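You operate a simulated robot arm through the tools that you are given. There is no shell and no other tool.

Carry out the task below with a simulated robot arm. There is one attempt and no reset: what you move stays moved.

## Task
Try the flat teal cap on the test port at about 300 mbar.
Fine: seat it, turn the hold bar over it and pump; open the vent before you free the bar; lay the cap on the caps mat; leave the vent open and the other flat caps.

The check looks at the end state, three seconds after you hand in, the way a careful person would. Anything else that was tipped, shoved, dropped, spilled or broken makes it a failure. A push-on lid holds only when it is set on centred and level and pressed home; a screw cap is set on level and turned clockwise until tight.

## Robot
A 7-joint arm with a two-finger parallel gripper, fixed in place. Base frame: the origin is on the floor under the middle of its stand, x ahead of it, y to its left, z up. Units: m, degrees, N and s.
It reaches about 1.247 m from its shoulder. Its first joint turns from -132.0 to 132.0 degrees. Payload 3.91 kg.
Tool frame: the origin (TCP) lies between the finger pads and is the grasp point; the fingertips stand 0.03 m ahead of it; z points along the fingers, y is the line along which they close. The gripper opens to 0.11 m. The fingers are 0.02 m wide and 0.01 m thick; the gripper's body (0.048 by 0.112 m) begins 0.055 m behind the TCP.
Orientation is that of the tool frame in the base frame, as [roll, pitch, yaw] about the fixed x, y, z axes, in that order (R = Rz(yaw) Ry(pitch) Rx(roll)). With the fingers straight down and closing along the base's y, the tool's x points along the base's -x, its y along +y and its z along -z.

## Interface
- The arm moves only by the tool apply_moves. Its argument "commands" is a list of rows, each a list of 3 entries, a list of its own where there are three numbers: the shift along the tool's x, y, z in units of 250 mm (1.0 is 250 mm), then the turn, a rotation vector about the tool's x, y, z in units of 120 degrees (1.0 is 120 degrees), then the gripper command, from -1 (fully open) to 1 (shut), values between in proportion. In form: [[[tx, ty, tz], [ax, ay, az], grip], ...]. A call has 1 to 20 rows; each row is the pose to reach, as a shift and turn from the pose commanded when the call began, along the tool's axes at that moment. A call with a number of a shift or a turn outside -1 to 1 is refused whole. Each row takes 0.2 s and may step no farther than 0.05 m and 8.6 degrees from the row before; otherwise, or with a gripper value out of range, the whole call is refused. A pose out of reach is approached as far as the arm can. The call stops where the force on the tool passes 40 N (or 10 N more than at its start, if that is more) or the arm is blocked; 0.2 s more then pass. Each finger travels about 0.108 m/s and halts on what it meets, pressing with about 23 N; the grip force reading is that of the motor and also rises with nothing between the fingers. The clock runs only during rows and for 0.2 s after the last one: add rows that repeat a pose to give the fingers time. The reply holds the time, the measured pose of the TCP, the force on the tool along the base axes, the opening and the grip force, in the units named above and with some noise, with the torque about the TCP (base axes, N m) and any sound that the robot's microphone picked up.
- Cameras (640 x 400 px; columns grow to the right, rows downward): "scene" is fixed at [0.226, -0.4972, 1.6325]; the picture's right is [0.82, -0.57, 0.00], its down [-0.31, -0.44, -0.84] and it looks along [0.48, 0.69, -0.54] (base axes); focal length 346 px, centre (320, 200). "wrist" rides on the gripper at [0.072, 0.017, -0.103] in the tool frame; the picture's right is [-0.23, 0.97, 0.00], its down [-0.76, -0.18, -0.62] and it looks along [-0.61, -0.14, 0.78] (tool axes); focal length 222 px, centre (320, 200).
- capture(camera): a new picture of that camera. The clock stands still meanwhile.
- probe_pixels(camera, pixels): for up to 12 pixels [column, row] of the newest picture of that camera ("zoom" is the newest enlarged one), the place [x, y, z] in the base frame of the surface seen there, good to about 0.002 m, but the place of the scene camera against the robot may be out by one fixed shift of up to 0.012 m in any direction. The clock stands still meanwhile.
- inspect(camera, box): a new picture of the part [left, top, right, bottom] of that camera's present view, enlarged. The clock stands still meanwhile.
- hand_in(): hands the job in; it is judged then, once.

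Open the gripper and draw the arm clear of the work before you hand the job in, unless the task says otherwise.

The tools are called after ">>>" as a command line: name --argument value ..., lists and objects as JSON in quotes. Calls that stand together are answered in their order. apply_moves: Moves the arm, as the interface text tells. Its arguments: {"type":"object","properties":{"commands":{"type":"array","items":{"type":"array"}}},"required":["commands"]} The other tools are called the same way: capture (camera) takes a picture; probe_pixels (camera, pixels) gives the place of the surface under pixels of a picture; inspect (camera, box) takes an enlarged picture of a part of a camera's view; hand_in () hands the job in.

At the start:

```text
t: 0.0
ee_pos: [0.554, -0.0479, 1.2564]
orientation: [180.0, -0.1, -179.9]
force: [0.2, 0.2, 0.4]
moment: [-0.02, 0.03, -0.02]
grip_width: 0.11
grasp_force: 0.0
```

scene: 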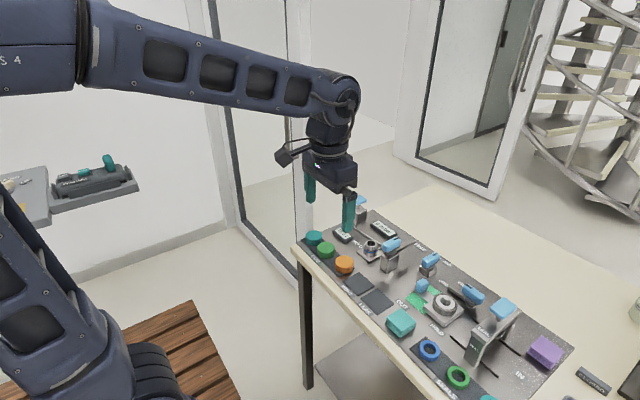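
wrist: 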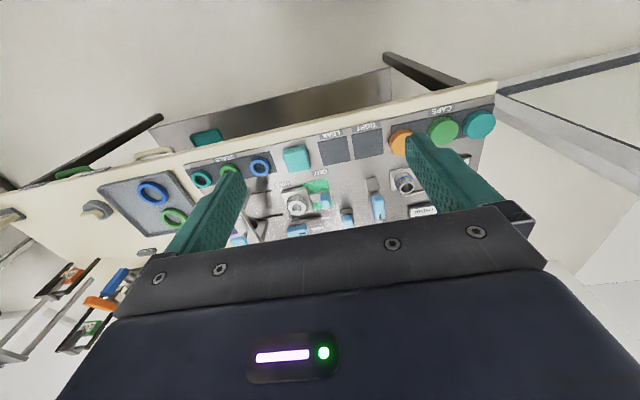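

The scene picture shows a bench with a panel around (430,310) with flat caps at (315,237), (326,250), (345,264). I'll enlarge the bench to make out the devices.

>>> inspect --camera "scene" --box '[290, 190, 450, 290]'

>>> inspect --camera "scene" --box '[380, 240, 540, 340]'

>>> inspect --camera "scene" --box '[380, 280, 640, 400]'

>>> inspect --camera "wrist" --box '[180, 80, 500, 260]'

```text
4.00 times, centred on (370, 240) of scene
```

zoom: 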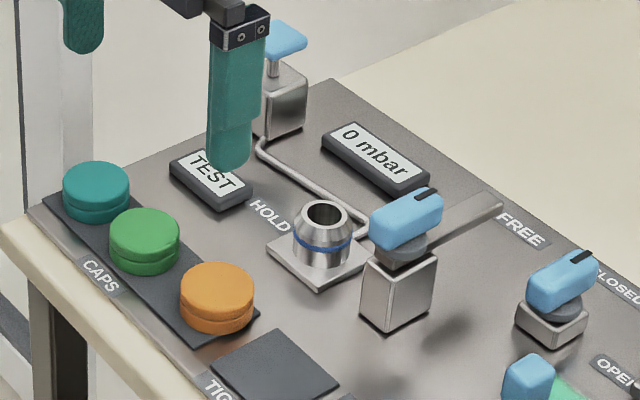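

```text
4.00 times, centred on (460, 290) of scene
```

zoom: 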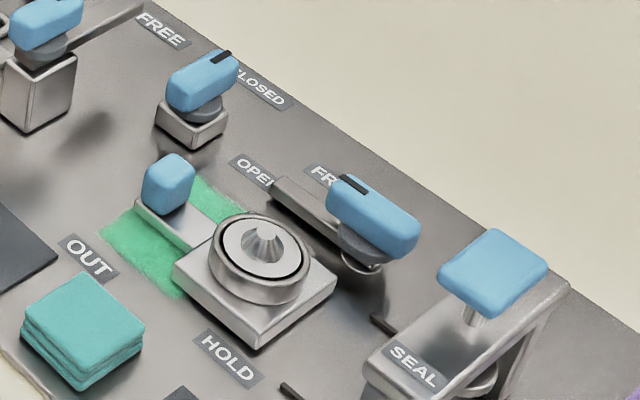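

```text
2.46 times, centred on (510, 340) of scene
```

zoom: 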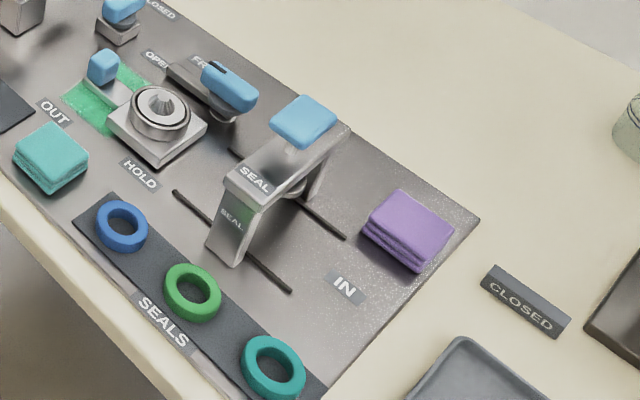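

```text
2.00 times, centred on (340, 170) of wrist
```

zoom: 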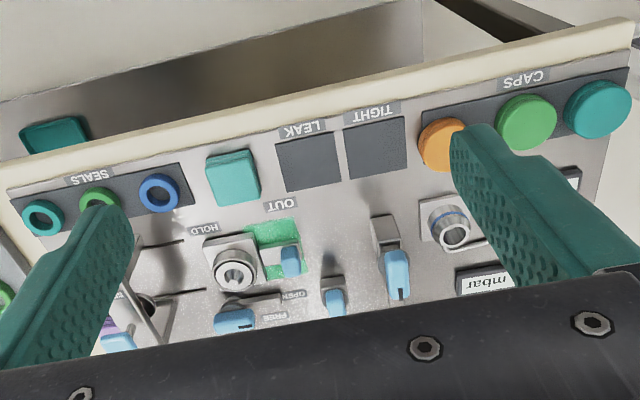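

The test port (zoom 1 at about (325,230)), its hold bar with blue knob (405,220), the vent knob (560,280) and the pump (280,50) are visible. I'll probe positions using a zoom of the left panel part.

>>> inspect --camera "scene" --box '[290, 190, 450, 290]'

>>> probe_pixels --camera "zoom" --pixels '[[96, 180], [145, 230], [217, 285], [322, 212], [318, 275], [405, 210], [430, 195], [490, 210], [288, 38], [556, 280], [270, 362], [400, 290]]'

>>> probe_pixels --camera "zoom" --pixels '[[75, 235], [240, 350], [60, 205], [300, 130], [270, 220], [520, 230], [380, 165], [210, 175], [615, 285], [610, 370], [340, 235], [305, 215]]'

```text
4.00 times, centred on (370, 240) of scene
```

zoom: 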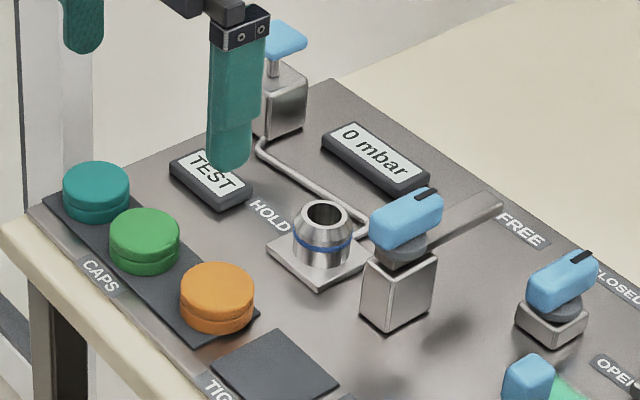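

```text
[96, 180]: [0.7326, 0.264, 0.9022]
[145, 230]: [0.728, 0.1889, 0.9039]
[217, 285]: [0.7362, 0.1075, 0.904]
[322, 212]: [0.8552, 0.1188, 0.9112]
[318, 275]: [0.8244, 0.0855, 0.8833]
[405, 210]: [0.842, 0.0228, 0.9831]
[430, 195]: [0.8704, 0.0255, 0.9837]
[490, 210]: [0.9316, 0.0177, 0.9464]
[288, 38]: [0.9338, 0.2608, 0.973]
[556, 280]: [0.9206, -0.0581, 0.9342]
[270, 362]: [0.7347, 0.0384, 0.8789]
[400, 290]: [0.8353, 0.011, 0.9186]
```

```text
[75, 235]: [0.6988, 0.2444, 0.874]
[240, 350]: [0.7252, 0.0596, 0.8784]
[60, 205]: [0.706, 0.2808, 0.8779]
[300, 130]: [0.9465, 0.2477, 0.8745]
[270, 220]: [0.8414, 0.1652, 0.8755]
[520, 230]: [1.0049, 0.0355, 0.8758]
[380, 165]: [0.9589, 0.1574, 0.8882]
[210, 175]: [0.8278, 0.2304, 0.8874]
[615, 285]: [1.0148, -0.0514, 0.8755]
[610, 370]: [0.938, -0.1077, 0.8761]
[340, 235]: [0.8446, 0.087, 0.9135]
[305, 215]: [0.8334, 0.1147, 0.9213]
```

The vent knob's black mark points to CLOSED, the hold bar points to FREE, and the display reads 0 mbar. I'll bring the wrist camera over the test port and caps for accurate probing, staying high (TCP z about 1.11).

>>> apply_moves --commands '[[[-0.0595, 0.0935, 0.0735], [0, 0, 0], -1], [[-0.119, 0.187, 0.147], [0, 0, 0], -1], [[-0.1785, 0.2805, 0.2205], [0, 0, 0], -1], [[-0.238, 0.374, 0.294], [0, 0, 0], -1], [[-0.2975, 0.4675, 0.3675], [0, 0, 0], -1], [[-0.357, 0.561, 0.441], [0, 0, 0], -1], [[-0.4165, 0.6545, 0.5145], [0, 0, 0], -1], [[-0.476, 0.748, 0.588], [0, 0, 0], -1]]'

>>> capture --camera "wrist"

>>> capture --camera "scene"

```text
t: 1.8
ee_pos: [0.6736, 0.1377, 1.1107]
orientation: [180.0, 0.0, -179.9]
force: [0.6, -1.0, 0.9]
moment: [0.01, -0.01, 0.02]
grip_width: 0.1103
grasp_force: 0.1
```

```text
taken
```

wrist: 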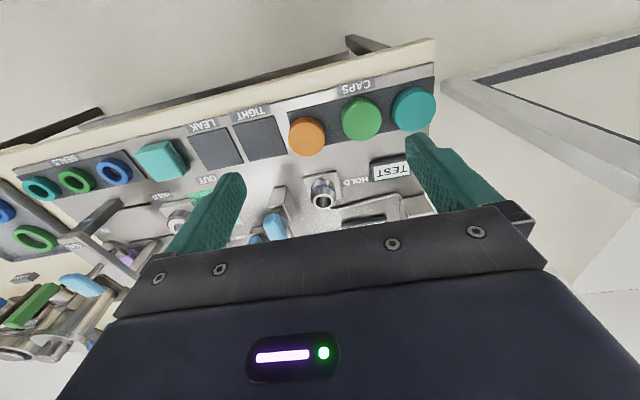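

```text
taken
```

scene: 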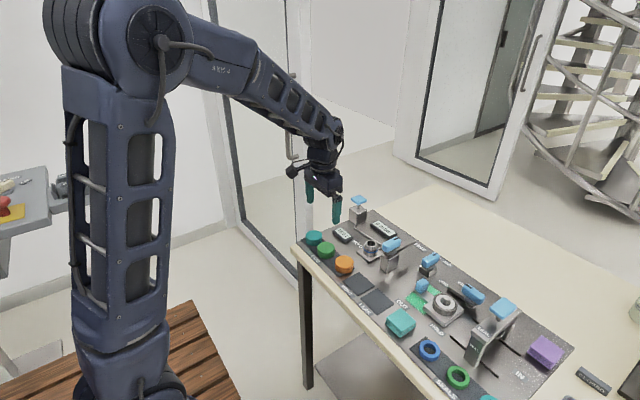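

The wrist picture now shows the caps at (414,107), (361,118), (307,136) and the port at (322,192). I'll zoom in and probe these in the wrist frame.

>>> inspect --camera "wrist" --box '[240, 70, 440, 240]'

>>> inspect --camera "scene" --box '[290, 180, 450, 280]'

```text
2.35 times, centred on (340, 155) of wrist
```

zoom: 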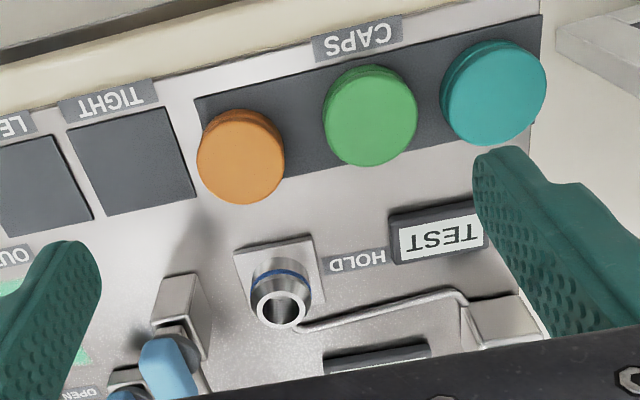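

```text
4.00 times, centred on (370, 230) of scene
```

zoom: 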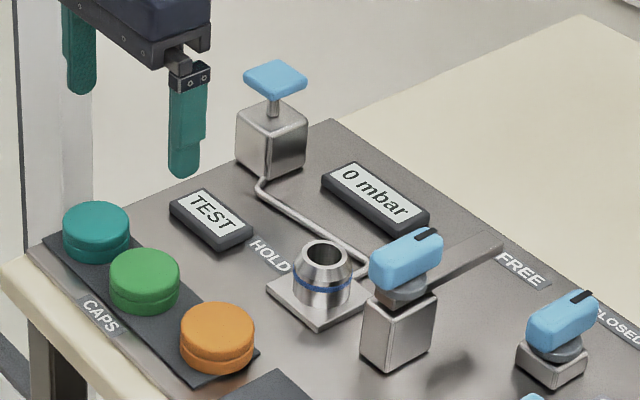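

I'll probe the caps and port directly in the wrist picture (teal cap top at about (414,111), port rim at about (322,201)).

>>> probe_pixels --camera "wrist" --pixels '[[413.9, 111.2], [393.5, 112.5], [434.5, 108.3], [410.1, 129.5], [418.6, 94.5], [361.7, 121], [313, 199.6], [332, 201.8], [322.6, 208.5], [322.6, 192.5], [274, 227], [350, 140]]'

>>> probe_pixels --camera "zoom" --pixels '[[96, 220], [64, 220], [129, 220], [96, 204], [96, 236], [144, 268], [324, 243], [302, 255], [346, 255], [405, 250], [275, 75], [560, 320]]'

```text
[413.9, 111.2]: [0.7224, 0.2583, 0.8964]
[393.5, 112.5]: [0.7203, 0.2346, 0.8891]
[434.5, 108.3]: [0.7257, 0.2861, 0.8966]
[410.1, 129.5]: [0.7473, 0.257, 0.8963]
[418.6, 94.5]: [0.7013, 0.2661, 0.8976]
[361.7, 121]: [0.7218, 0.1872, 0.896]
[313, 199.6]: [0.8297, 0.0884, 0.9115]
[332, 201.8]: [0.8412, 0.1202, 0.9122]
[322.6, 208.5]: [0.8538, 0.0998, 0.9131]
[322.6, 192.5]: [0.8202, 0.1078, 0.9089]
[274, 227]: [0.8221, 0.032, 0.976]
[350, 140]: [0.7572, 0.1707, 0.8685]
```

```text
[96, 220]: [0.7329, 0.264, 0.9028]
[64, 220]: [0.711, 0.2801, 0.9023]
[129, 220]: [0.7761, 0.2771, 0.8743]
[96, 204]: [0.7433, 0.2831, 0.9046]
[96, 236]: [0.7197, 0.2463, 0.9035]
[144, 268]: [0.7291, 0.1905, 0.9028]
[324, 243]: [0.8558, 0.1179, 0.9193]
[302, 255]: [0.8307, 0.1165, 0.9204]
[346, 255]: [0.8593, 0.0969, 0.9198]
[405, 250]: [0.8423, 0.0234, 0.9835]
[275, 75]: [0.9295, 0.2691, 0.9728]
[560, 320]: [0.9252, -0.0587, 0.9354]
```

Wrist probes put the teal cap centre near (0.724,0.259), top z 0.896, and the port rim near (0.838,0.104), z 0.912. I'll turn the gripper 90° so it closes along x (away from the green cap), and hover over the teal cap at z about 1.05.

>>> apply_moves --commands '[[[-0.017, 0.041, 0.02], [0, 0, 0.0625], -1], [[-0.034, 0.081, 0.04], [0, 0, 0.125], -1], [[-0.051, 0.122, 0.06], [0, 0, 0.1875], -1], [[-0.068, 0.162, 0.08], [0, 0, 0.25], -1], [[-0.085, 0.203, 0.1], [0, 0, 0.3125], -1], [[-0.102, 0.244, 0.12], [0, 0, 0.375], -1], [[-0.118, 0.284, 0.14], [0, 0, 0.4375], -1], [[-0.135, 0.325, 0.16], [0, 0, 0.5], -1], [[-0.152, 0.365, 0.18], [0, 0, 0.5625], -1], [[-0.169, 0.406, 0.2], [0, 0, 0.625], -1], [[-0.186, 0.446, 0.22], [0, 0, 0.6875], -1], [[-0.203, 0.487, 0.24], [0, 0, 0.75], -1]]'

>>> capture --camera "wrist"

>>> capture --camera "scene"

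```text
t: 4.4
ee_pos: [0.7235, 0.259, 1.0507]
orientation: [179.9, 0.0, 89.8]
force: [-0.6, -0.5, 0.2]
moment: [-0.04, 0.0, 0.0]
grip_width: 0.1104
grasp_force: 0.1
```

```text
taken
```

wrist: 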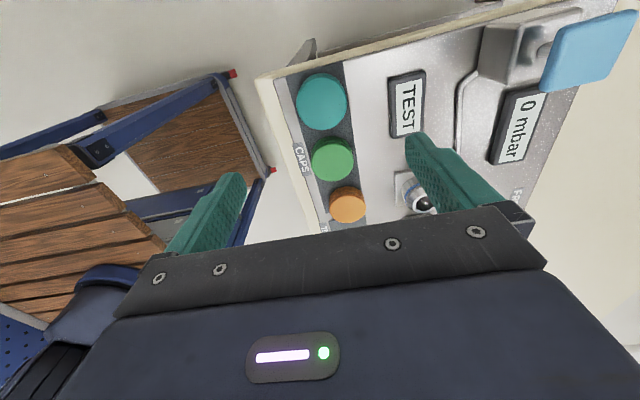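

```text
taken
```

scene: 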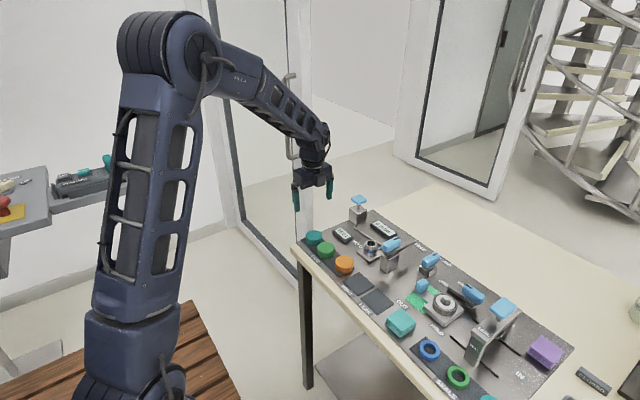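

The turn worked; the teal cap is now at (321,101) in the wrist picture, with the display readable at (513,125). I'll zoom on the cap for its exact centre.

>>> inspect --camera "wrist" --box '[270, 55, 398, 135]'

>>> probe_pixels --camera "wrist" --pixels '[[321, 102], [299, 102], [345, 102], [321, 80], [321, 125], [333, 161], [315, 161], [351, 161], [333, 144], [333, 178], [290, 140], [365, 120]]'

```text
5.00 times, centred on (334, 95) of wrist
```

zoom: 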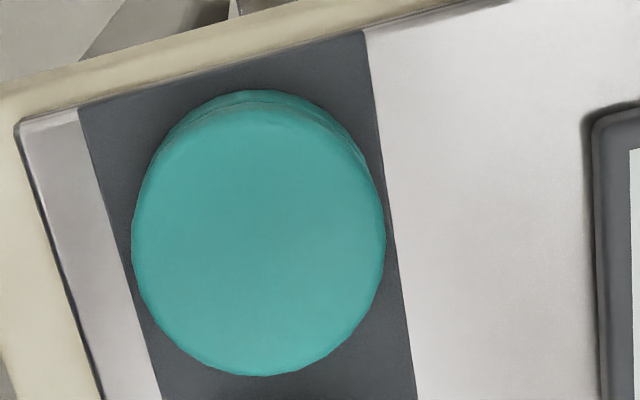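

```text
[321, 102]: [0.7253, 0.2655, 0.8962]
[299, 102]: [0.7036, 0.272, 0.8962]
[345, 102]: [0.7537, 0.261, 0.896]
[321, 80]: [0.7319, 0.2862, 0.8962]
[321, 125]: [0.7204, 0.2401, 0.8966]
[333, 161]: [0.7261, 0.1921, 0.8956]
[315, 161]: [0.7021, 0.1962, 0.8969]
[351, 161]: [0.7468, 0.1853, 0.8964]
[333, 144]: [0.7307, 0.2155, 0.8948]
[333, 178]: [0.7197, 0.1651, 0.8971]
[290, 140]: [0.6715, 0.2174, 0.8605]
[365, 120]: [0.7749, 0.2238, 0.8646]
```

The cap's top face spans about x 131–386 and y 100–376 in the zoom; I'll probe its edges and the mat edges for the exact centre.

>>> probe_pixels --camera "zoom" --pixels '[[136, 240], [381, 235], [260, 371], [248, 110], [258, 238], [170, 160], [350, 320], [170, 320], [350, 150], [220, 94], [110, 200], [395, 250]]'

```text
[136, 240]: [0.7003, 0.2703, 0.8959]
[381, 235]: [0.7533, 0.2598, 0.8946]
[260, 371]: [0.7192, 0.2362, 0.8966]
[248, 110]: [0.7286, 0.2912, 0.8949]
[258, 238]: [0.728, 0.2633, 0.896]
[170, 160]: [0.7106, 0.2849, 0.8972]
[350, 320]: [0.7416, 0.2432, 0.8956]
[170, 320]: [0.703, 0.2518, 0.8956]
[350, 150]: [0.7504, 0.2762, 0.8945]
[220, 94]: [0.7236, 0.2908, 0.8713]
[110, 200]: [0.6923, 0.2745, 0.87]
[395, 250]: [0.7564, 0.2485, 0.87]
```

The cap centre comes out at about (0.726, 0.2635), radius 0.0275, top 0.896, mat 0.870. I'll narrow the opening to 0.085 to stay clear of the TEST display and go down partway to z about 0.95 for a check.

>>> apply_moves --commands '[[[0.014, 0.0096, 0], [0, 0, 0], -0.545], [[0.014, 0.0096, 0.1], [0, 0, 0], -0.545], [[0.014, 0.0096, 0.2], [0, 0, 0], -0.545], [[0.014, 0.0096, 0.3], [0, 0, 0], -0.545], [[0.014, 0.0096, 0.4], [0, 0, 0], -0.545]]'

>>> capture --camera "wrist"

>>> inspect --camera "scene" --box '[280, 180, 440, 280]'

```text
t: 5.6
ee_pos: [0.7267, 0.2617, 0.9488]
orientation: [180.0, 0.0, 90.0]
force: [-0.5, -0.3, 0.0]
moment: [0.03, -0.01, 0.02]
grip_width: 0.0846
grasp_force: 0.1
```

```text
taken
```

wrist: 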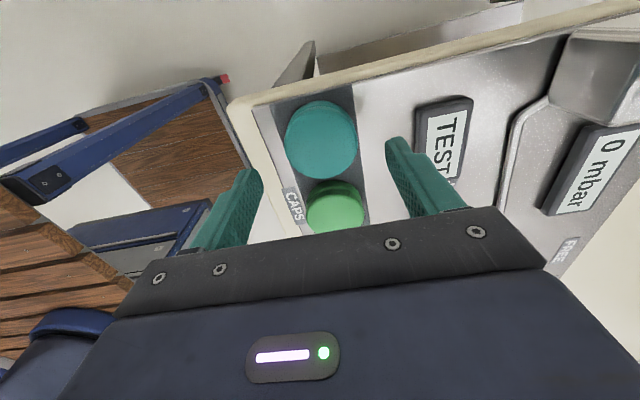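

```text
4.00 times, centred on (360, 230) of scene
```

zoom: 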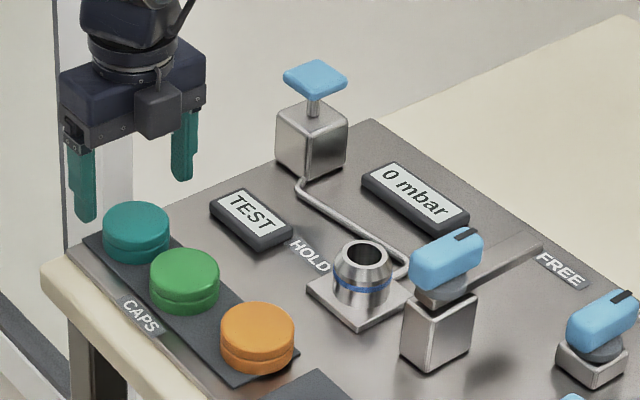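

Fingers straddle the teal cap, now at (321,140). I'll probe its edges once more from this closer view before descending.

>>> probe_pixels --camera "wrist" --pixels '[[289, 140], [355, 140], [321, 107], [321, 175], [300, 115], [343, 165], [300, 165], [343, 115], [417, 140], [270, 170], [416, 110], [425, 175]]'

```text
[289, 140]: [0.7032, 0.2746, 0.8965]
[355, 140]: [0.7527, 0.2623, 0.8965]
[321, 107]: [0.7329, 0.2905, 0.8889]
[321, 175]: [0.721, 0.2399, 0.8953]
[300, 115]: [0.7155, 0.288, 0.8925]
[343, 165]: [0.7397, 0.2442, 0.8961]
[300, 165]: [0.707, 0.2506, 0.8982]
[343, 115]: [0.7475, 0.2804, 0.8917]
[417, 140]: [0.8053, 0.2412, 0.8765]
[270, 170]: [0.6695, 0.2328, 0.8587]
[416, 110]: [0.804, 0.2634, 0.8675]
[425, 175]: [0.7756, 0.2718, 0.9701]
```

Centre confirmed near (0.7275,0.2645). Descending about 41 mm to TCP z 0.908 (fingertips 8 mm above the mat), then closing.

>>> apply_moves --commands '[[[0.002, 0.004, 0.04], [0, 0, 0], -0.545], [[0.002, 0.004, 0.08], [0, 0, 0], -0.545], [[0.002, 0.004, 0.12], [0, 0, 0], -0.545], [[0.002, 0.004, 0.165], [0, 0, 0], -0.545], [[0.002, 0.004, 0.165], [0, 0, 0], -0.3], [[0.002, 0.004, 0.165], [0, 0, 0], -0.1], [[0.002, 0.004, 0.165], [0, 0, 0], 0.2], [[0.002, 0.004, 0.165], [0, 0, 0], 0.2], [[0.002, 0.004, 0.165], [0, 0, 0], 0.2]]'

>>> capture --camera "wrist"

>>> inspect --camera "scene" --box '[280, 180, 440, 280]'

```text
t: 7.6
ee_pos: [0.7281, 0.2641, 0.908]
orientation: [-179.9, 0.0, 90.0]
force: [0.6, 0.8, -0.7]
moment: [-0.01, -0.03, 0.0]
grip_width: 0.0606
grasp_force: 23.0
```

```text
taken
```

wrist: 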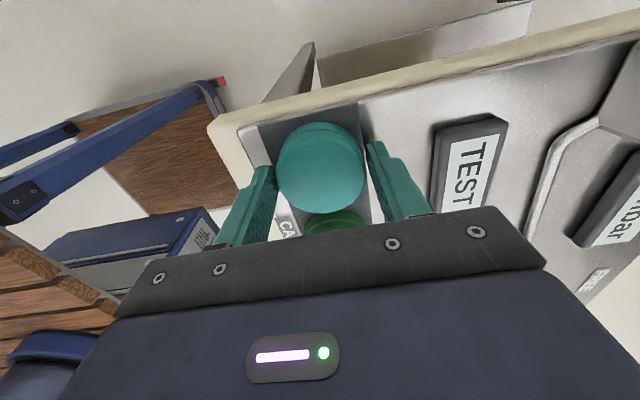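

```text
4.00 times, centred on (360, 230) of scene
```

zoom: 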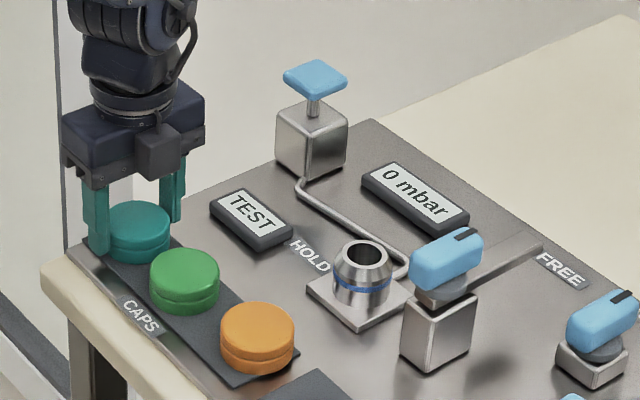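

The fingers halted at 0.0606 with 23 N, so the cap seems gripped. I'll lift about 60 mm and check that it comes along and stays level.

>>> apply_moves --commands '[[[0, 0, -0.02], [0, 0, 0], 0.3], [[0, 0, -0.06], [0, 0, 0], 0.3], [[0, 0, -0.12], [0, 0, 0], 0.3], [[0, 0, -0.2], [0, 0, 0], 0.3], [[0, 0, -0.28], [0, 0, 0], 0.3]]'

>>> capture --camera "wrist"

>>> inspect --camera "scene" --box '[280, 180, 440, 280]'

```text
t: 8.8
ee_pos: [0.7266, 0.2636, 0.9786]
orientation: [180.0, 0.0, 89.9]
force: [-0.1, -0.4, -1.8]
moment: [0.0, 0.01, 0.03]
grip_width: 0.0607
grasp_force: 23.4
```

```text
taken
```

wrist: 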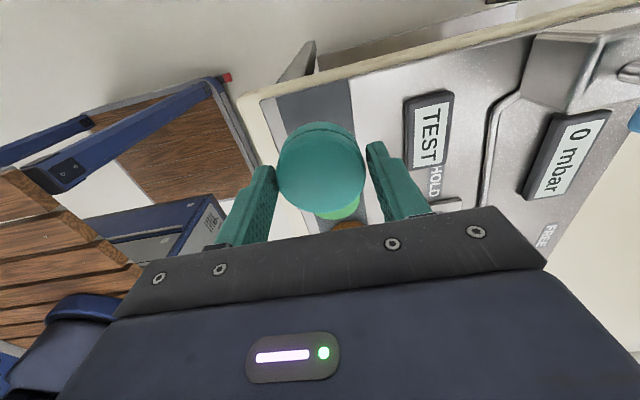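

```text
4.00 times, centred on (360, 230) of scene
```

zoom: 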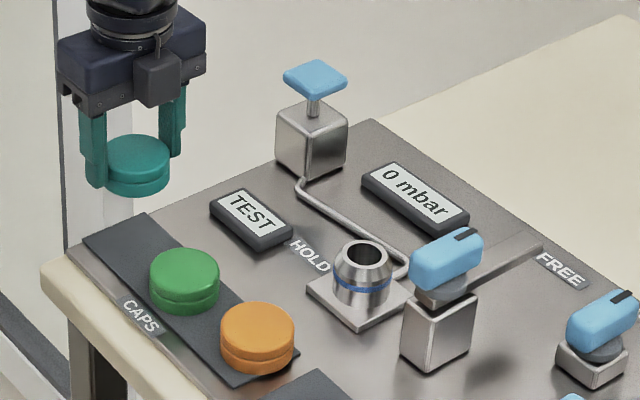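

The cap is held level and the other caps are untouched. I'll probe the cap in hand for its offset from the TCP, then hover high near the port to measure it.

>>> probe_pixels --camera "wrist" --pixels '[[281, 170], [361, 170], [321, 207], [321, 136], [321, 170], [295, 145], [347, 197], [295, 195], [347, 145]]'

>>> apply_moves --commands '[[[-0.05, 0.02, -0.1], [0, 0, 0], 0.3], [[-0.1, 0.04, -0.2], [0, 0, 0], 0.3], [[-0.2, 0.08, -0.3], [0, 0, 0], 0.3], [[-0.3, 0.12, -0.4], [0, 0, 0], 0.3], [[-0.4, 0.16, -0.48], [0, 0, 0], 0.3], [[-0.5, 0.2, -0.54], [0, 0, 0], 0.3], [[-0.6, 0.24, -0.568], [0, 0, 0], 0.3], [[-0.66, 0.2536, -0.568], [0, 0, 0], 0.3]]'

>>> capture --camera "wrist"

```text
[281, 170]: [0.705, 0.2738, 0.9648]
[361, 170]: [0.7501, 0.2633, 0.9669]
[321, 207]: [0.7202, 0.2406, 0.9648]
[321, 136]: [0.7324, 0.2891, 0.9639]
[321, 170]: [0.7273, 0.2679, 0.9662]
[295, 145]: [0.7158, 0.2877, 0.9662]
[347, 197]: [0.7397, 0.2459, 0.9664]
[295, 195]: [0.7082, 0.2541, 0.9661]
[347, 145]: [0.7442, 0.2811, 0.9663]
```

```text
t: 10.6
ee_pos: [0.7892, 0.0996, 1.1198]
orientation: [180.0, -0.1, 89.9]
force: [-0.5, -0.1, 0.3]
moment: [-0.03, 0.0, -0.01]
grip_width: 0.0608
grasp_force: 23.2
```

```text
taken
```

wrist: 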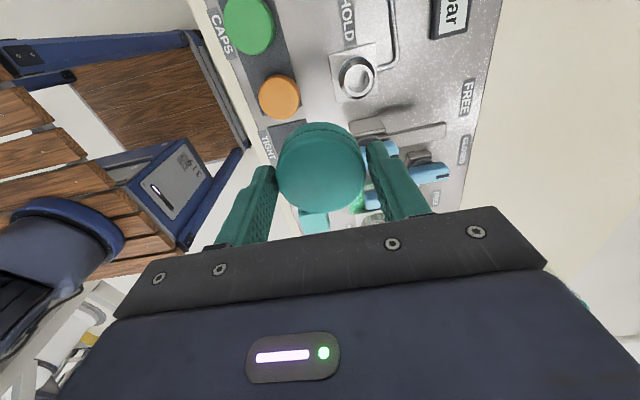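

The port is now visible at (356,77), just above the cap in hand. I'll zoom on both for precise edges.

>>> inspect --camera "wrist" --box '[316, 37, 412, 97]'

>>> probe_pixels --camera "zoom" --pixels '[[320, 200], [100, 100]]'

```text
6.67 times, centred on (364, 67) of wrist
```

zoom: 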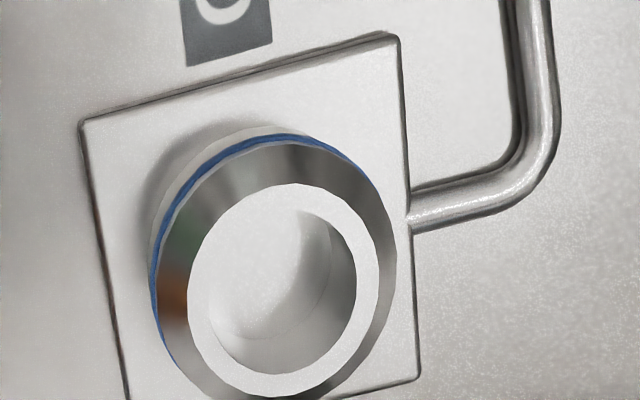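

```text
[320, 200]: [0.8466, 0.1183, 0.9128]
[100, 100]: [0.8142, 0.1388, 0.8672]
```

The port rim ring is centred near zoom (284,291). Probing points around its flat rim and the base plate corners.

>>> probe_pixels --camera "zoom" --pixels '[[195, 300], [368, 285], [285, 192], [270, 384], [220, 225], [348, 352], [212, 352], [350, 222], [84, 124], [397, 38], [415, 376], [450, 300]]'

>>> inspect --camera "wrist" --box '[256, 115, 384, 215]'

```text
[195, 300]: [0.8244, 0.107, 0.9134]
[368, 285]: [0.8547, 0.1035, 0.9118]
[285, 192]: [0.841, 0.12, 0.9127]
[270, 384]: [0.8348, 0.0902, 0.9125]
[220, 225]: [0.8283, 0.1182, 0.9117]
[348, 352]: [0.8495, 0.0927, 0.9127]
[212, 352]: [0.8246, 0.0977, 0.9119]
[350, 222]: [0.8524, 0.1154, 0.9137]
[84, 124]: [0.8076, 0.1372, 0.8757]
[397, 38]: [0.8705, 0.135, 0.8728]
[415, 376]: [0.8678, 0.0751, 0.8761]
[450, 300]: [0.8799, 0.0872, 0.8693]
```

```text
4.00 times, centred on (320, 165) of wrist
```

zoom: 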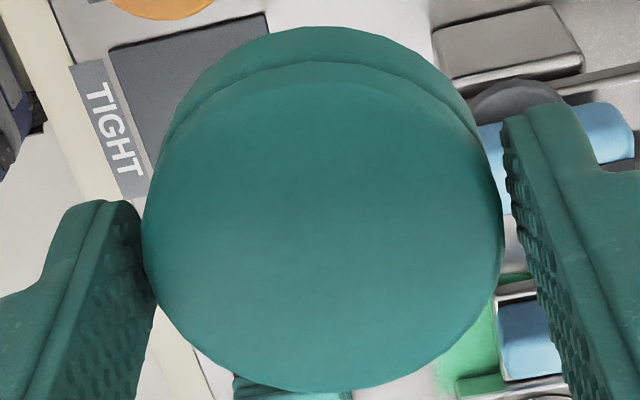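

Port centre ≈ (0.8385, 0.1055), rim z 0.9127. Now probing edges of the cap in hand (zoom left 141, right 503, top 62, bottom 392).

>>> probe_pixels --camera "zoom" --pixels '[[148, 235], [496, 230], [315, 385], [305, 68], [200, 110], [440, 345], [200, 345], [440, 110], [320, 225], [170, 170], [480, 300]]'

```text
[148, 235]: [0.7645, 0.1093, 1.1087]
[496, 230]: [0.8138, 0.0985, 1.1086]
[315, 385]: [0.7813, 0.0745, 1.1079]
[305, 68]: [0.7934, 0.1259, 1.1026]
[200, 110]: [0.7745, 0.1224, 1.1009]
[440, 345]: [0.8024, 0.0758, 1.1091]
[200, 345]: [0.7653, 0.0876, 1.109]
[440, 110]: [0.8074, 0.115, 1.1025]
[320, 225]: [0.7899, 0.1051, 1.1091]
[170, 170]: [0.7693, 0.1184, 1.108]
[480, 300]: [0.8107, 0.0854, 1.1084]
```

The cap in hand is centred on the TCP (0.789,0.0998). I'll move over the port centre and lower to TCP z 0.965 (cap bottom ~14 mm above the rim) and check.

>>> apply_moves --commands '[[[0.012, 0.1, 0], [0, 0, 0], 0.3], [[0.023, 0.196, 0], [0, 0, 0], 0.3], [[0.023, 0.196, 0.15], [0, 0, 0], 0.3], [[0.023, 0.196, 0.3], [0, 0, 0], 0.3], [[0.023, 0.196, 0.45], [0, 0, 0], 0.3], [[0.023, 0.196, 0.55], [0, 0, 0], 0.3], [[0.023, 0.196, 0.62], [0, 0, 0], 0.3], [[0.023, 0.196, 0.62], [0, 0, 0], 0.3]]'

>>> inspect --camera "scene" --box '[310, 190, 438, 270]'

>>> capture --camera "wrist"

```text
t: 12.4
ee_pos: [0.839, 0.1055, 0.9655]
orientation: [180.0, 0.0, 90.1]
force: [0.3, -0.4, -0.4]
moment: [0.01, 0.0, 0.0]
grip_width: 0.0606
grasp_force: 22.8
```

```text
5.00 times, centred on (374, 230) of scene
```

zoom: 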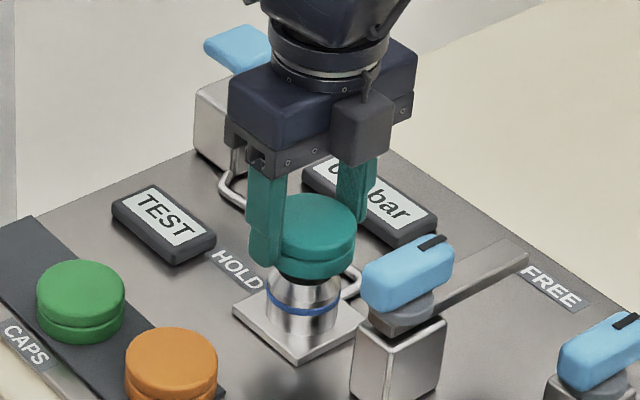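

```text
taken
```

wrist: 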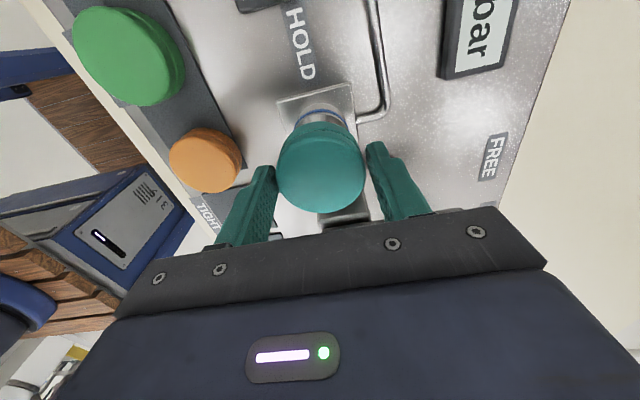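

The cap is centred above the port and level. Lowering gently in 2.5 mm rows while watching the force.

>>> apply_moves --commands '[[[0, 0, 0.01], [0, 0, 0], 0.3], [[0, 0, 0.02], [0, 0, 0], 0.3], [[0, 0, 0.03], [0, 0, 0], 0.3], [[0, 0, 0.04], [0, 0, 0], 0.3], [[0, 0, 0.05], [0, 0, 0], 0.3], [[0, 0, 0.06], [0, 0, 0], 0.3], [[0, 0, 0.07], [0, 0, 0], 0.3], [[0, 0, 0.08], [0, 0, 0], 0.3]]'

>>> inspect --camera "scene" --box '[310, 190, 438, 270]'

```text
t: 14.2
ee_pos: [0.8403, 0.1054, 0.9443]
orientation: [-179.9, 0.0, 89.9]
force: [0.6, 0.5, 0.2]
moment: [0.01, 0.0, 0.01]
grip_width: 0.0605
grasp_force: 23.1
```

```text
5.00 times, centred on (374, 230) of scene
```

zoom: 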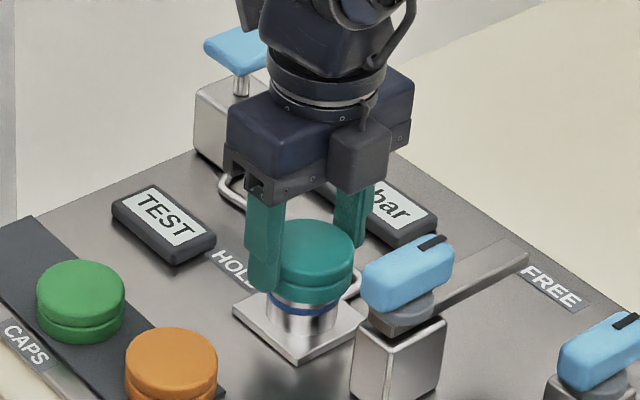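

No contact force yet; the cap bottom is just over the cone. Continuing down in 2 mm rows.

>>> apply_moves --commands '[[[0, 0, 0.008], [0, 0, 0], 0.3], [[0, 0, 0.016], [0, 0, 0], 0.3], [[0, 0, 0.024], [0, 0, 0], 0.3], [[0, 0, 0.032], [0, 0, 0], 0.3], [[0, 0, 0.036], [0, 0, 0], 0.3]]'

>>> inspect --camera "scene" --box '[310, 190, 438, 270]'

```text
t: 15.4
ee_pos: [0.8397, 0.1044, 0.9353]
orientation: [-179.9, 0.0, 90.0]
force: [8.9, 5.3, -4.2]
moment: [0.09, -0.23, 0.0]
grip_width: 0.0606
grasp_force: 23.4
```

```text
5.00 times, centred on (374, 230) of scene
```

zoom: 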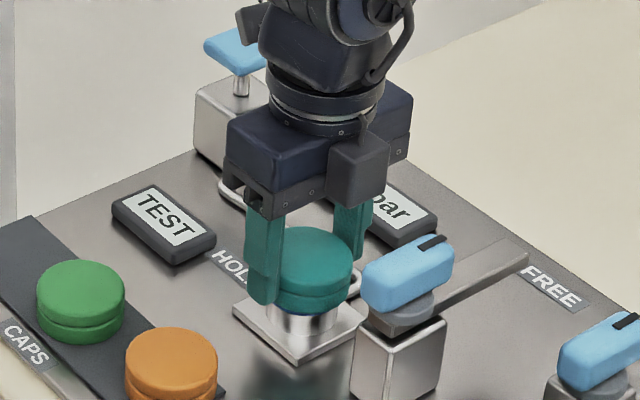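

A side force (8.9, 5.3 N) has appeared, so the cap may be slightly off centre. I'll hold still to get a steady reading before correcting.

>>> apply_moves --commands '[[[0, 0, 0], [0, 0, 0], 0.3], [[0, 0, 0], [0, 0, 0], 0.3]]'

>>> capture --camera "wrist"

```text
t: 16.0
ee_pos: [0.8388, 0.1032, 0.9362]
orientation: [-180.0, 0.0, 89.9]
force: [5.9, 3.9, -3.2]
moment: [0.09, -0.15, 0.05]
grip_width: 0.0605
grasp_force: 22.6
```

```text
taken
```

wrist: 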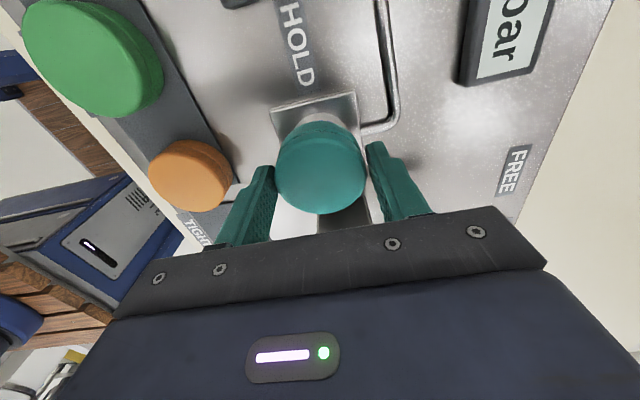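

While holding, the tool drifts toward −x,−y (to 0.8388, 0.1032), so the port's self-centring pulls it that way. I'll shift the command by about (−1, −1.8) mm and see whether the side force falls.

>>> apply_moves --commands '[[[-0.0036, -0.002, 0], [0, 0, 0], 0.3], [[-0.0072, -0.004, 0], [0, 0, 0], 0.3], [[-0.0072, -0.004, 0], [0, 0, 0], 0.3]]'

```text
t: 16.8
ee_pos: [0.8392, 0.1029, 0.9365]
orientation: [180.0, 0.1, 90.0]
force: [18.6, 15.0, -1.4]
moment: [0.46, -0.62, 0.05]
grip_width: 0.0606
grasp_force: 23.1
```

The side force rose to (18.6, 15.0), so the reading is the push on the tool and the right correction is +x,+y. Shifting back and slightly beyond the original (net +0.5, +0.65 mm).

>>> apply_moves --commands '[[[0.005, 0.003, 0], [0, 0, 0], 0.3], [[0.0098, 0.0059, 0], [0, 0, 0], 0.3], [[0.0098, 0.0059, 0], [0, 0, 0], 0.3]]'

```text
t: 17.6
ee_pos: [0.8387, 0.1046, 0.936]
orientation: [-179.9, 0.0, 90.0]
force: [0.4, 1.0, -0.4]
moment: [-0.01, 0.0, -0.04]
grip_width: 0.0605
grasp_force: 23.3
```

Forces are near zero, so it's centred. Continuing straight down in 1.5 mm rows to seat it.

>>> apply_moves --commands '[[[0, 0, 0.006], [0, 0, 0], 0.3], [[0, 0, 0.012], [0, 0, 0], 0.3], [[0, 0, 0.018], [0, 0, 0], 0.3], [[0, 0, 0.018], [0, 0, 0], 0.3]]'

>>> inspect --camera "scene" --box '[310, 190, 438, 270]'

```text
t: 18.6
ee_pos: [0.8393, 0.1058, 0.9317]
orientation: [179.9, 0.0, 90.0]
force: [3.0, -2.5, 13.6]
moment: [-0.34, -0.08, 0.01]
grip_width: 0.0604
grasp_force: 23.1
```

```text
5.00 times, centred on (374, 230) of scene
```

zoom: 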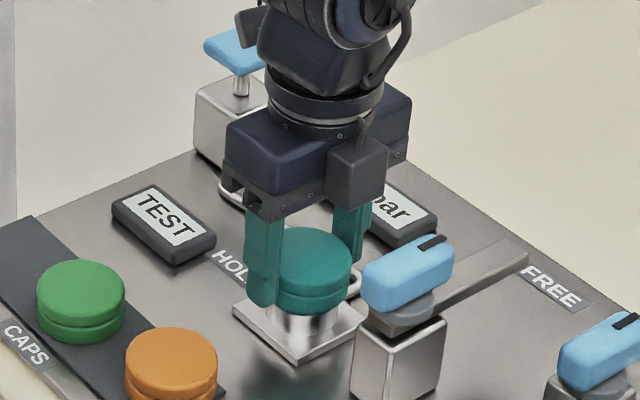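

Contact has begun (13.6 N up, slightly more on the −y side). I'll nudge −0.4 mm in y and +0.2 mm in x, and press on in small rows.

>>> apply_moves --commands '[[[-0.0016, 0.0008, 0], [0, 0, 0], 0.3], [[-0.0016, 0.0008, 0.004], [0, 0, 0], 0.3], [[-0.0016, 0.0008, 0.008], [0, 0, 0], 0.3], [[-0.0016, 0.0008, 0.008], [0, 0, 0], 0.3]]'

```text
t: 19.6
ee_pos: [0.8398, 0.1055, 0.9307]
orientation: [180.0, 0.0, 90.0]
force: [-3.1, -0.3, 12.4]
moment: [-0.21, 0.05, -0.08]
grip_width: 0.0606
grasp_force: 22.8
```

Side forces are small now with 12 N up. Nudging x back a little and pressing on a further 3 mm.

>>> apply_moves --commands '[[[0, -0.0006, 0.004], [0, 0, 0], 0.3], [[0, -0.0006, 0.008], [0, 0, 0], 0.3], [[0, -0.0006, 0.012], [0, 0, 0], 0.3], [[0, -0.0006, 0.012], [0, 0, 0], 0.3]]'

>>> inspect --camera "scene" --box '[310, 190, 438, 270]'

>>> inspect --camera "wrist" --box '[256, 85, 400, 215]'

```text
t: 20.6
ee_pos: [0.8394, 0.1044, 0.9271]
orientation: [-180.0, -0.1, 90.0]
force: [-1.4, 0.6, 15.0]
moment: [-0.1, 0.01, 0.0]
grip_width: 0.0597
grasp_force: 23.4
```

```text
5.00 times, centred on (374, 230) of scene
```

zoom: 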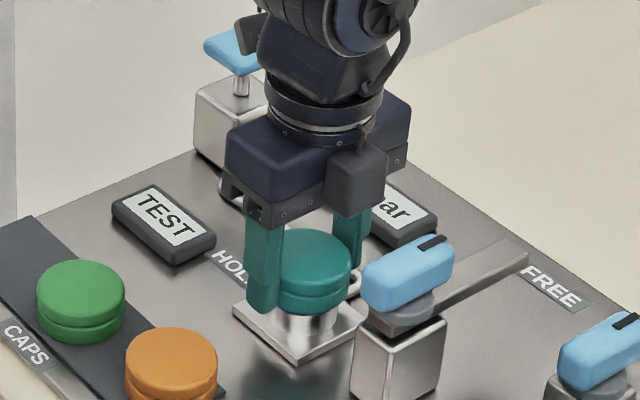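

```text
3.08 times, centred on (328, 150) of wrist
```

zoom: 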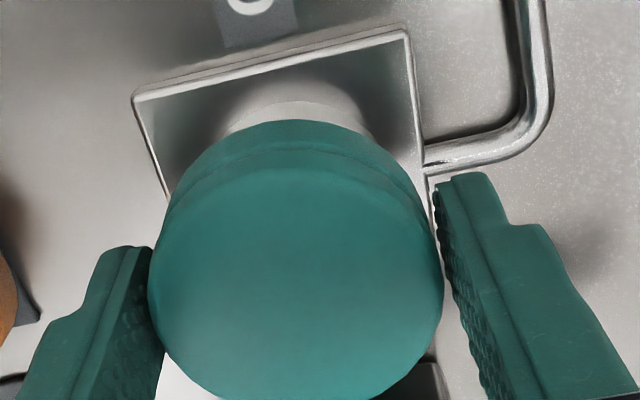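

The fingers seem to have slid down the cap while it stays put, so it needs pressing from above. I'll probe the cap top to see if it's level and where it stands.

>>> probe_pixels --camera "zoom" --pixels '[[180, 280], [415, 270], [300, 385], [290, 180], [295, 270], [220, 200], [380, 350], [220, 350], [370, 200]]'

```text
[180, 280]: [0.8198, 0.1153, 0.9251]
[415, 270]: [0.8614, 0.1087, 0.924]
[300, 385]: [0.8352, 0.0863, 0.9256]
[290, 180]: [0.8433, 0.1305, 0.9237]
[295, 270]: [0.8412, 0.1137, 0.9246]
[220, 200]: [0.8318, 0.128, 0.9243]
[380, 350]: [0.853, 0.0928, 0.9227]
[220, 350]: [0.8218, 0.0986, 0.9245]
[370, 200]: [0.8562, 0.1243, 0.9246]
```

Cap top is level at z ≈ 0.9245, about 12 mm above the rim, so it's resting on the O-ring. I'll open the fingers straight out, rise, and close them to press from above.

>>> apply_moves --commands '[[[0, 0, 0], [0, 0, 0], 0.0], [[0, 0, 0], [0, 0, 0], -0.3], [[0, 0, 0], [0, 0, 0], -0.5], [[0, 0, 0], [0, 0, 0], -0.5], [[0, 0, -0.05], [0, 0, 0], -0.5], [[0, 0, -0.15], [0, 0, 0], -0.5], [[0, 0, -0.25], [0, 0, 0], -0.5], [[0, 0, -0.35], [0, 0, 0], -0.5]]'

>>> capture --camera "wrist"

>>> inspect --camera "scene" --box '[310, 190, 438, 270]'

```text
t: 22.4
ee_pos: [0.8391, 0.1048, 1.014]
orientation: [180.0, 0.1, 89.9]
force: [0.5, -0.4, -0.6]
moment: [0.0, -0.01, -0.01]
grip_width: 0.0828
grasp_force: 0.0
```

```text
taken
```

wrist: 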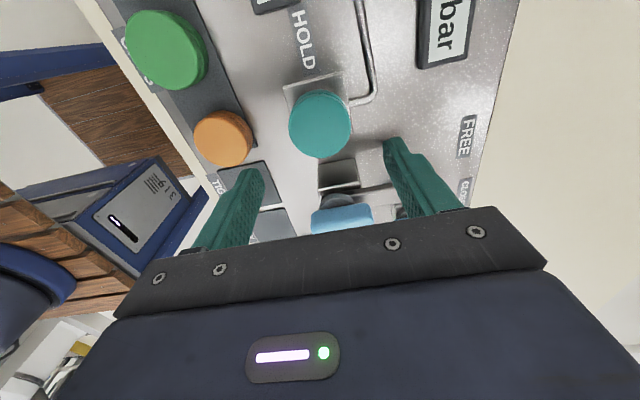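

```text
5.00 times, centred on (374, 230) of scene
```

zoom: 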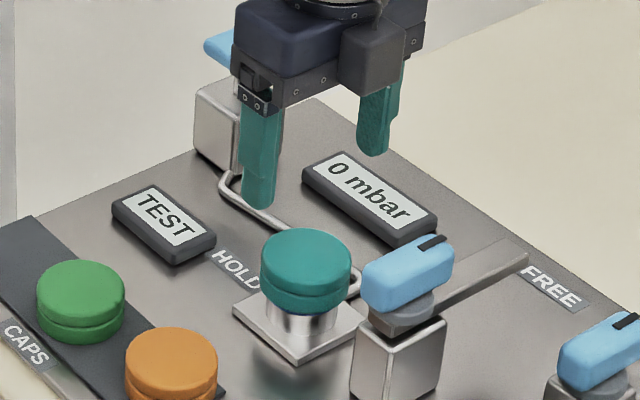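

The cap sits level on the port by itself. I'll zoom on it to find its centre for pressing and close the fingers.

>>> inspect --camera "wrist" --box '[272, 80, 368, 170]'

>>> probe_pixels --camera "wrist" --pixels '[[291, 124], [350, 124], [320, 96], [320, 156], [300, 105], [342, 148], [300, 147], [342, 104], [320, 125]]'

```text
4.44 times, centred on (320, 125) of wrist
```

zoom: 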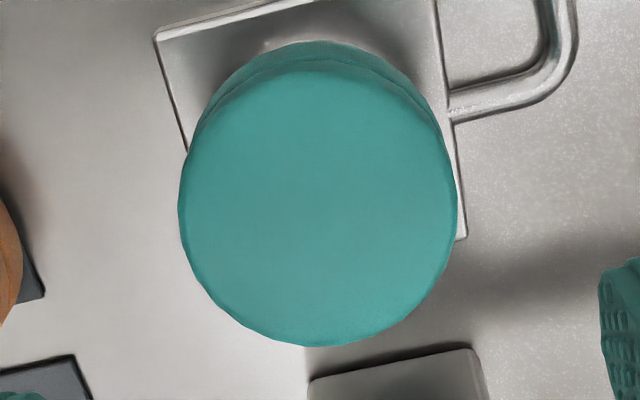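

```text
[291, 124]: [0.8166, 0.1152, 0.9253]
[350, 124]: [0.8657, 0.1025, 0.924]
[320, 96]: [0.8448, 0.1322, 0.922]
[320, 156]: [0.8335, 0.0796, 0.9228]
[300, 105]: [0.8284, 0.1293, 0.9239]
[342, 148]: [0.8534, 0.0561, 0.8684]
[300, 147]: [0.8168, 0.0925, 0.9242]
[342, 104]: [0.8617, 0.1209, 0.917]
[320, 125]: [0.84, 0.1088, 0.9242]
```

Cap centre ≈ (0.840, 0.106), right below the TCP. I'll shut the fingers and lower to just above the cap (TCP z 0.962).

>>> apply_moves --commands '[[[0, 0.001, 0], [0, 0, 0], 0.2], [[0, 0.001, 0], [0, 0, 0], 1], [[0, 0.001, 0], [0, 0, 0], 1], [[0, 0.001, 0.07], [0, 0, 0], 1], [[0, 0.001, 0.14], [0, 0, 0], 1], [[0, 0.001, 0.208], [0, 0, 0], 1], [[0, 0.001, 0.208], [0, 0, 0], 1]]'

>>> inspect --camera "scene" --box '[310, 190, 438, 270]'

>>> capture --camera "wrist"

```text
t: 24.0
ee_pos: [0.8405, 0.1046, 0.9624]
orientation: [-179.9, -0.1, 90.0]
force: [0.8, 0.5, 0.2]
moment: [0.02, -0.02, 0.0]
grip_width: 0.0
grasp_force: 22.2
```

```text
5.00 times, centred on (374, 230) of scene
```

zoom: 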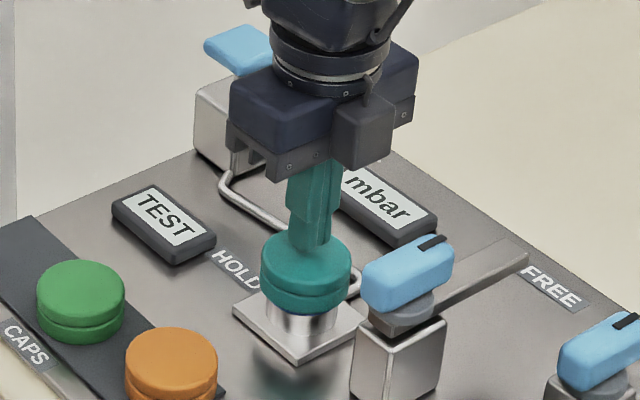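

```text
taken
```

wrist: 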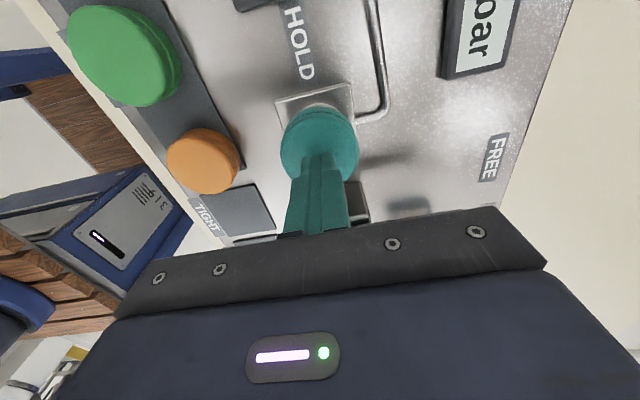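

The closed fingers are centred above the cap. Pressing down in 1–2 mm rows; the call stops itself at 40 N.

>>> apply_moves --commands '[[[0, 0, 0.012], [0, 0, 0], 1], [[0, 0, 0.024], [0, 0, 0], 1], [[0, 0, 0.032], [0, 0, 0], 1], [[0, 0, 0.038], [0, 0, 0], 1], [[0, 0, 0.044], [0, 0, 0], 1], [[0, 0, 0.05], [0, 0, 0], 1], [[0, 0, 0.056], [0, 0, 0], 1]]'

>>> inspect --camera "scene" --box '[310, 190, 438, 270]'

```text
t: 25.3
ee_pos: [0.8416, 0.1043, 0.955]
orientation: [179.6, -0.1, 90.0]
force: [1.6, 1.8, 11.6]
moment: [0.02, -0.04, 0.01]
grip_width: 0.0
grasp_force: 23.2
stopped in row 6: the force on the tool passed its limit at 44 N (the readings are from after the stop); the commanded pose is now the measured one
```

```text
5.00 times, centred on (374, 230) of scene
```

zoom: 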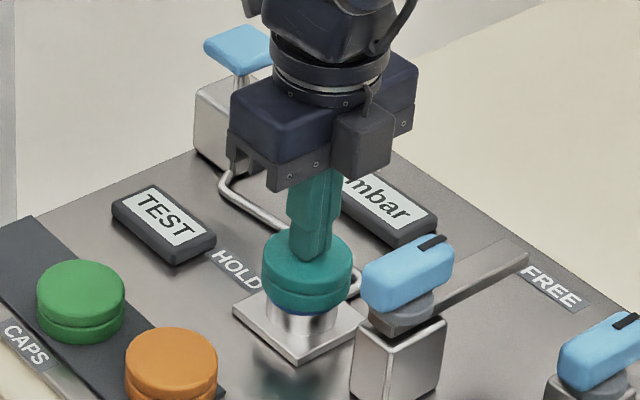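

The press reached 44 N at TCP z 0.955 (tips at 0.925) with the cap not moving, so it is firmly against something. I'll rise a little and inspect whether the O-ring is covered.

>>> apply_moves --commands '[[[0, 0, -0.04], [0, 0, 0], 1], [[0, 0, -0.15], [0, 0, 0], 1], [[0, 0, -0.3], [0, 0, 0], 0.3], [[0, 0, -0.4], [0, 0, 0], -0.3], [[0, 0, -0.4], [0, 0, 0], -0.5]]'

>>> inspect --camera "scene" --box '[346, 230, 394, 260]'

>>> probe_pixels --camera "zoom" --pixels '[[320, 60], [340, 150], [340, 200], [340, 230], [500, 80], [520, 100], [320, 250], [300, 100]]'

>>> capture --camera "wrist"

```text
t: 26.5
ee_pos: [0.8413, 0.1043, 1.0546]
orientation: [179.8, -0.1, 89.9]
force: [-0.2, 0.0, -0.3]
moment: [-0.02, 0.01, 0.0]
grip_width: 0.0826
grasp_force: 0.1
```

```text
13.33 times, centred on (370, 245) of scene
```

zoom: 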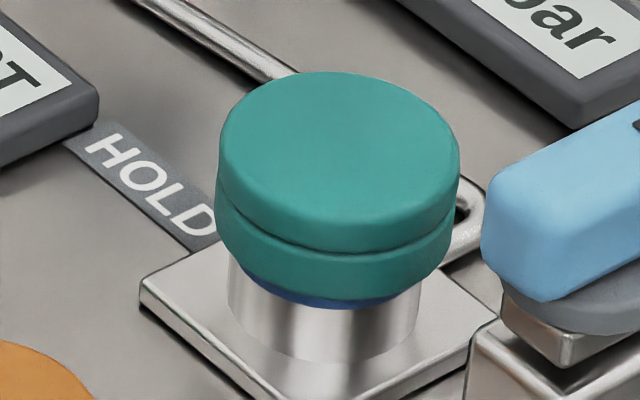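

```text
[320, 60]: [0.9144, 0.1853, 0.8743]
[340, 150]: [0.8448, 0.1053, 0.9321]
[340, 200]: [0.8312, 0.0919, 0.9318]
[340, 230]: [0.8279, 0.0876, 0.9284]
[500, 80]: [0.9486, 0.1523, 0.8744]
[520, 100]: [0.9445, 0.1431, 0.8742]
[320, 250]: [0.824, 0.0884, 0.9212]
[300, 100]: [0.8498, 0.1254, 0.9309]
```

```text
taken
```

wrist: 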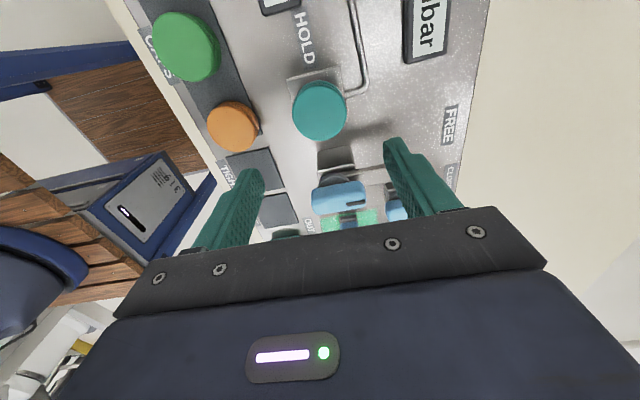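

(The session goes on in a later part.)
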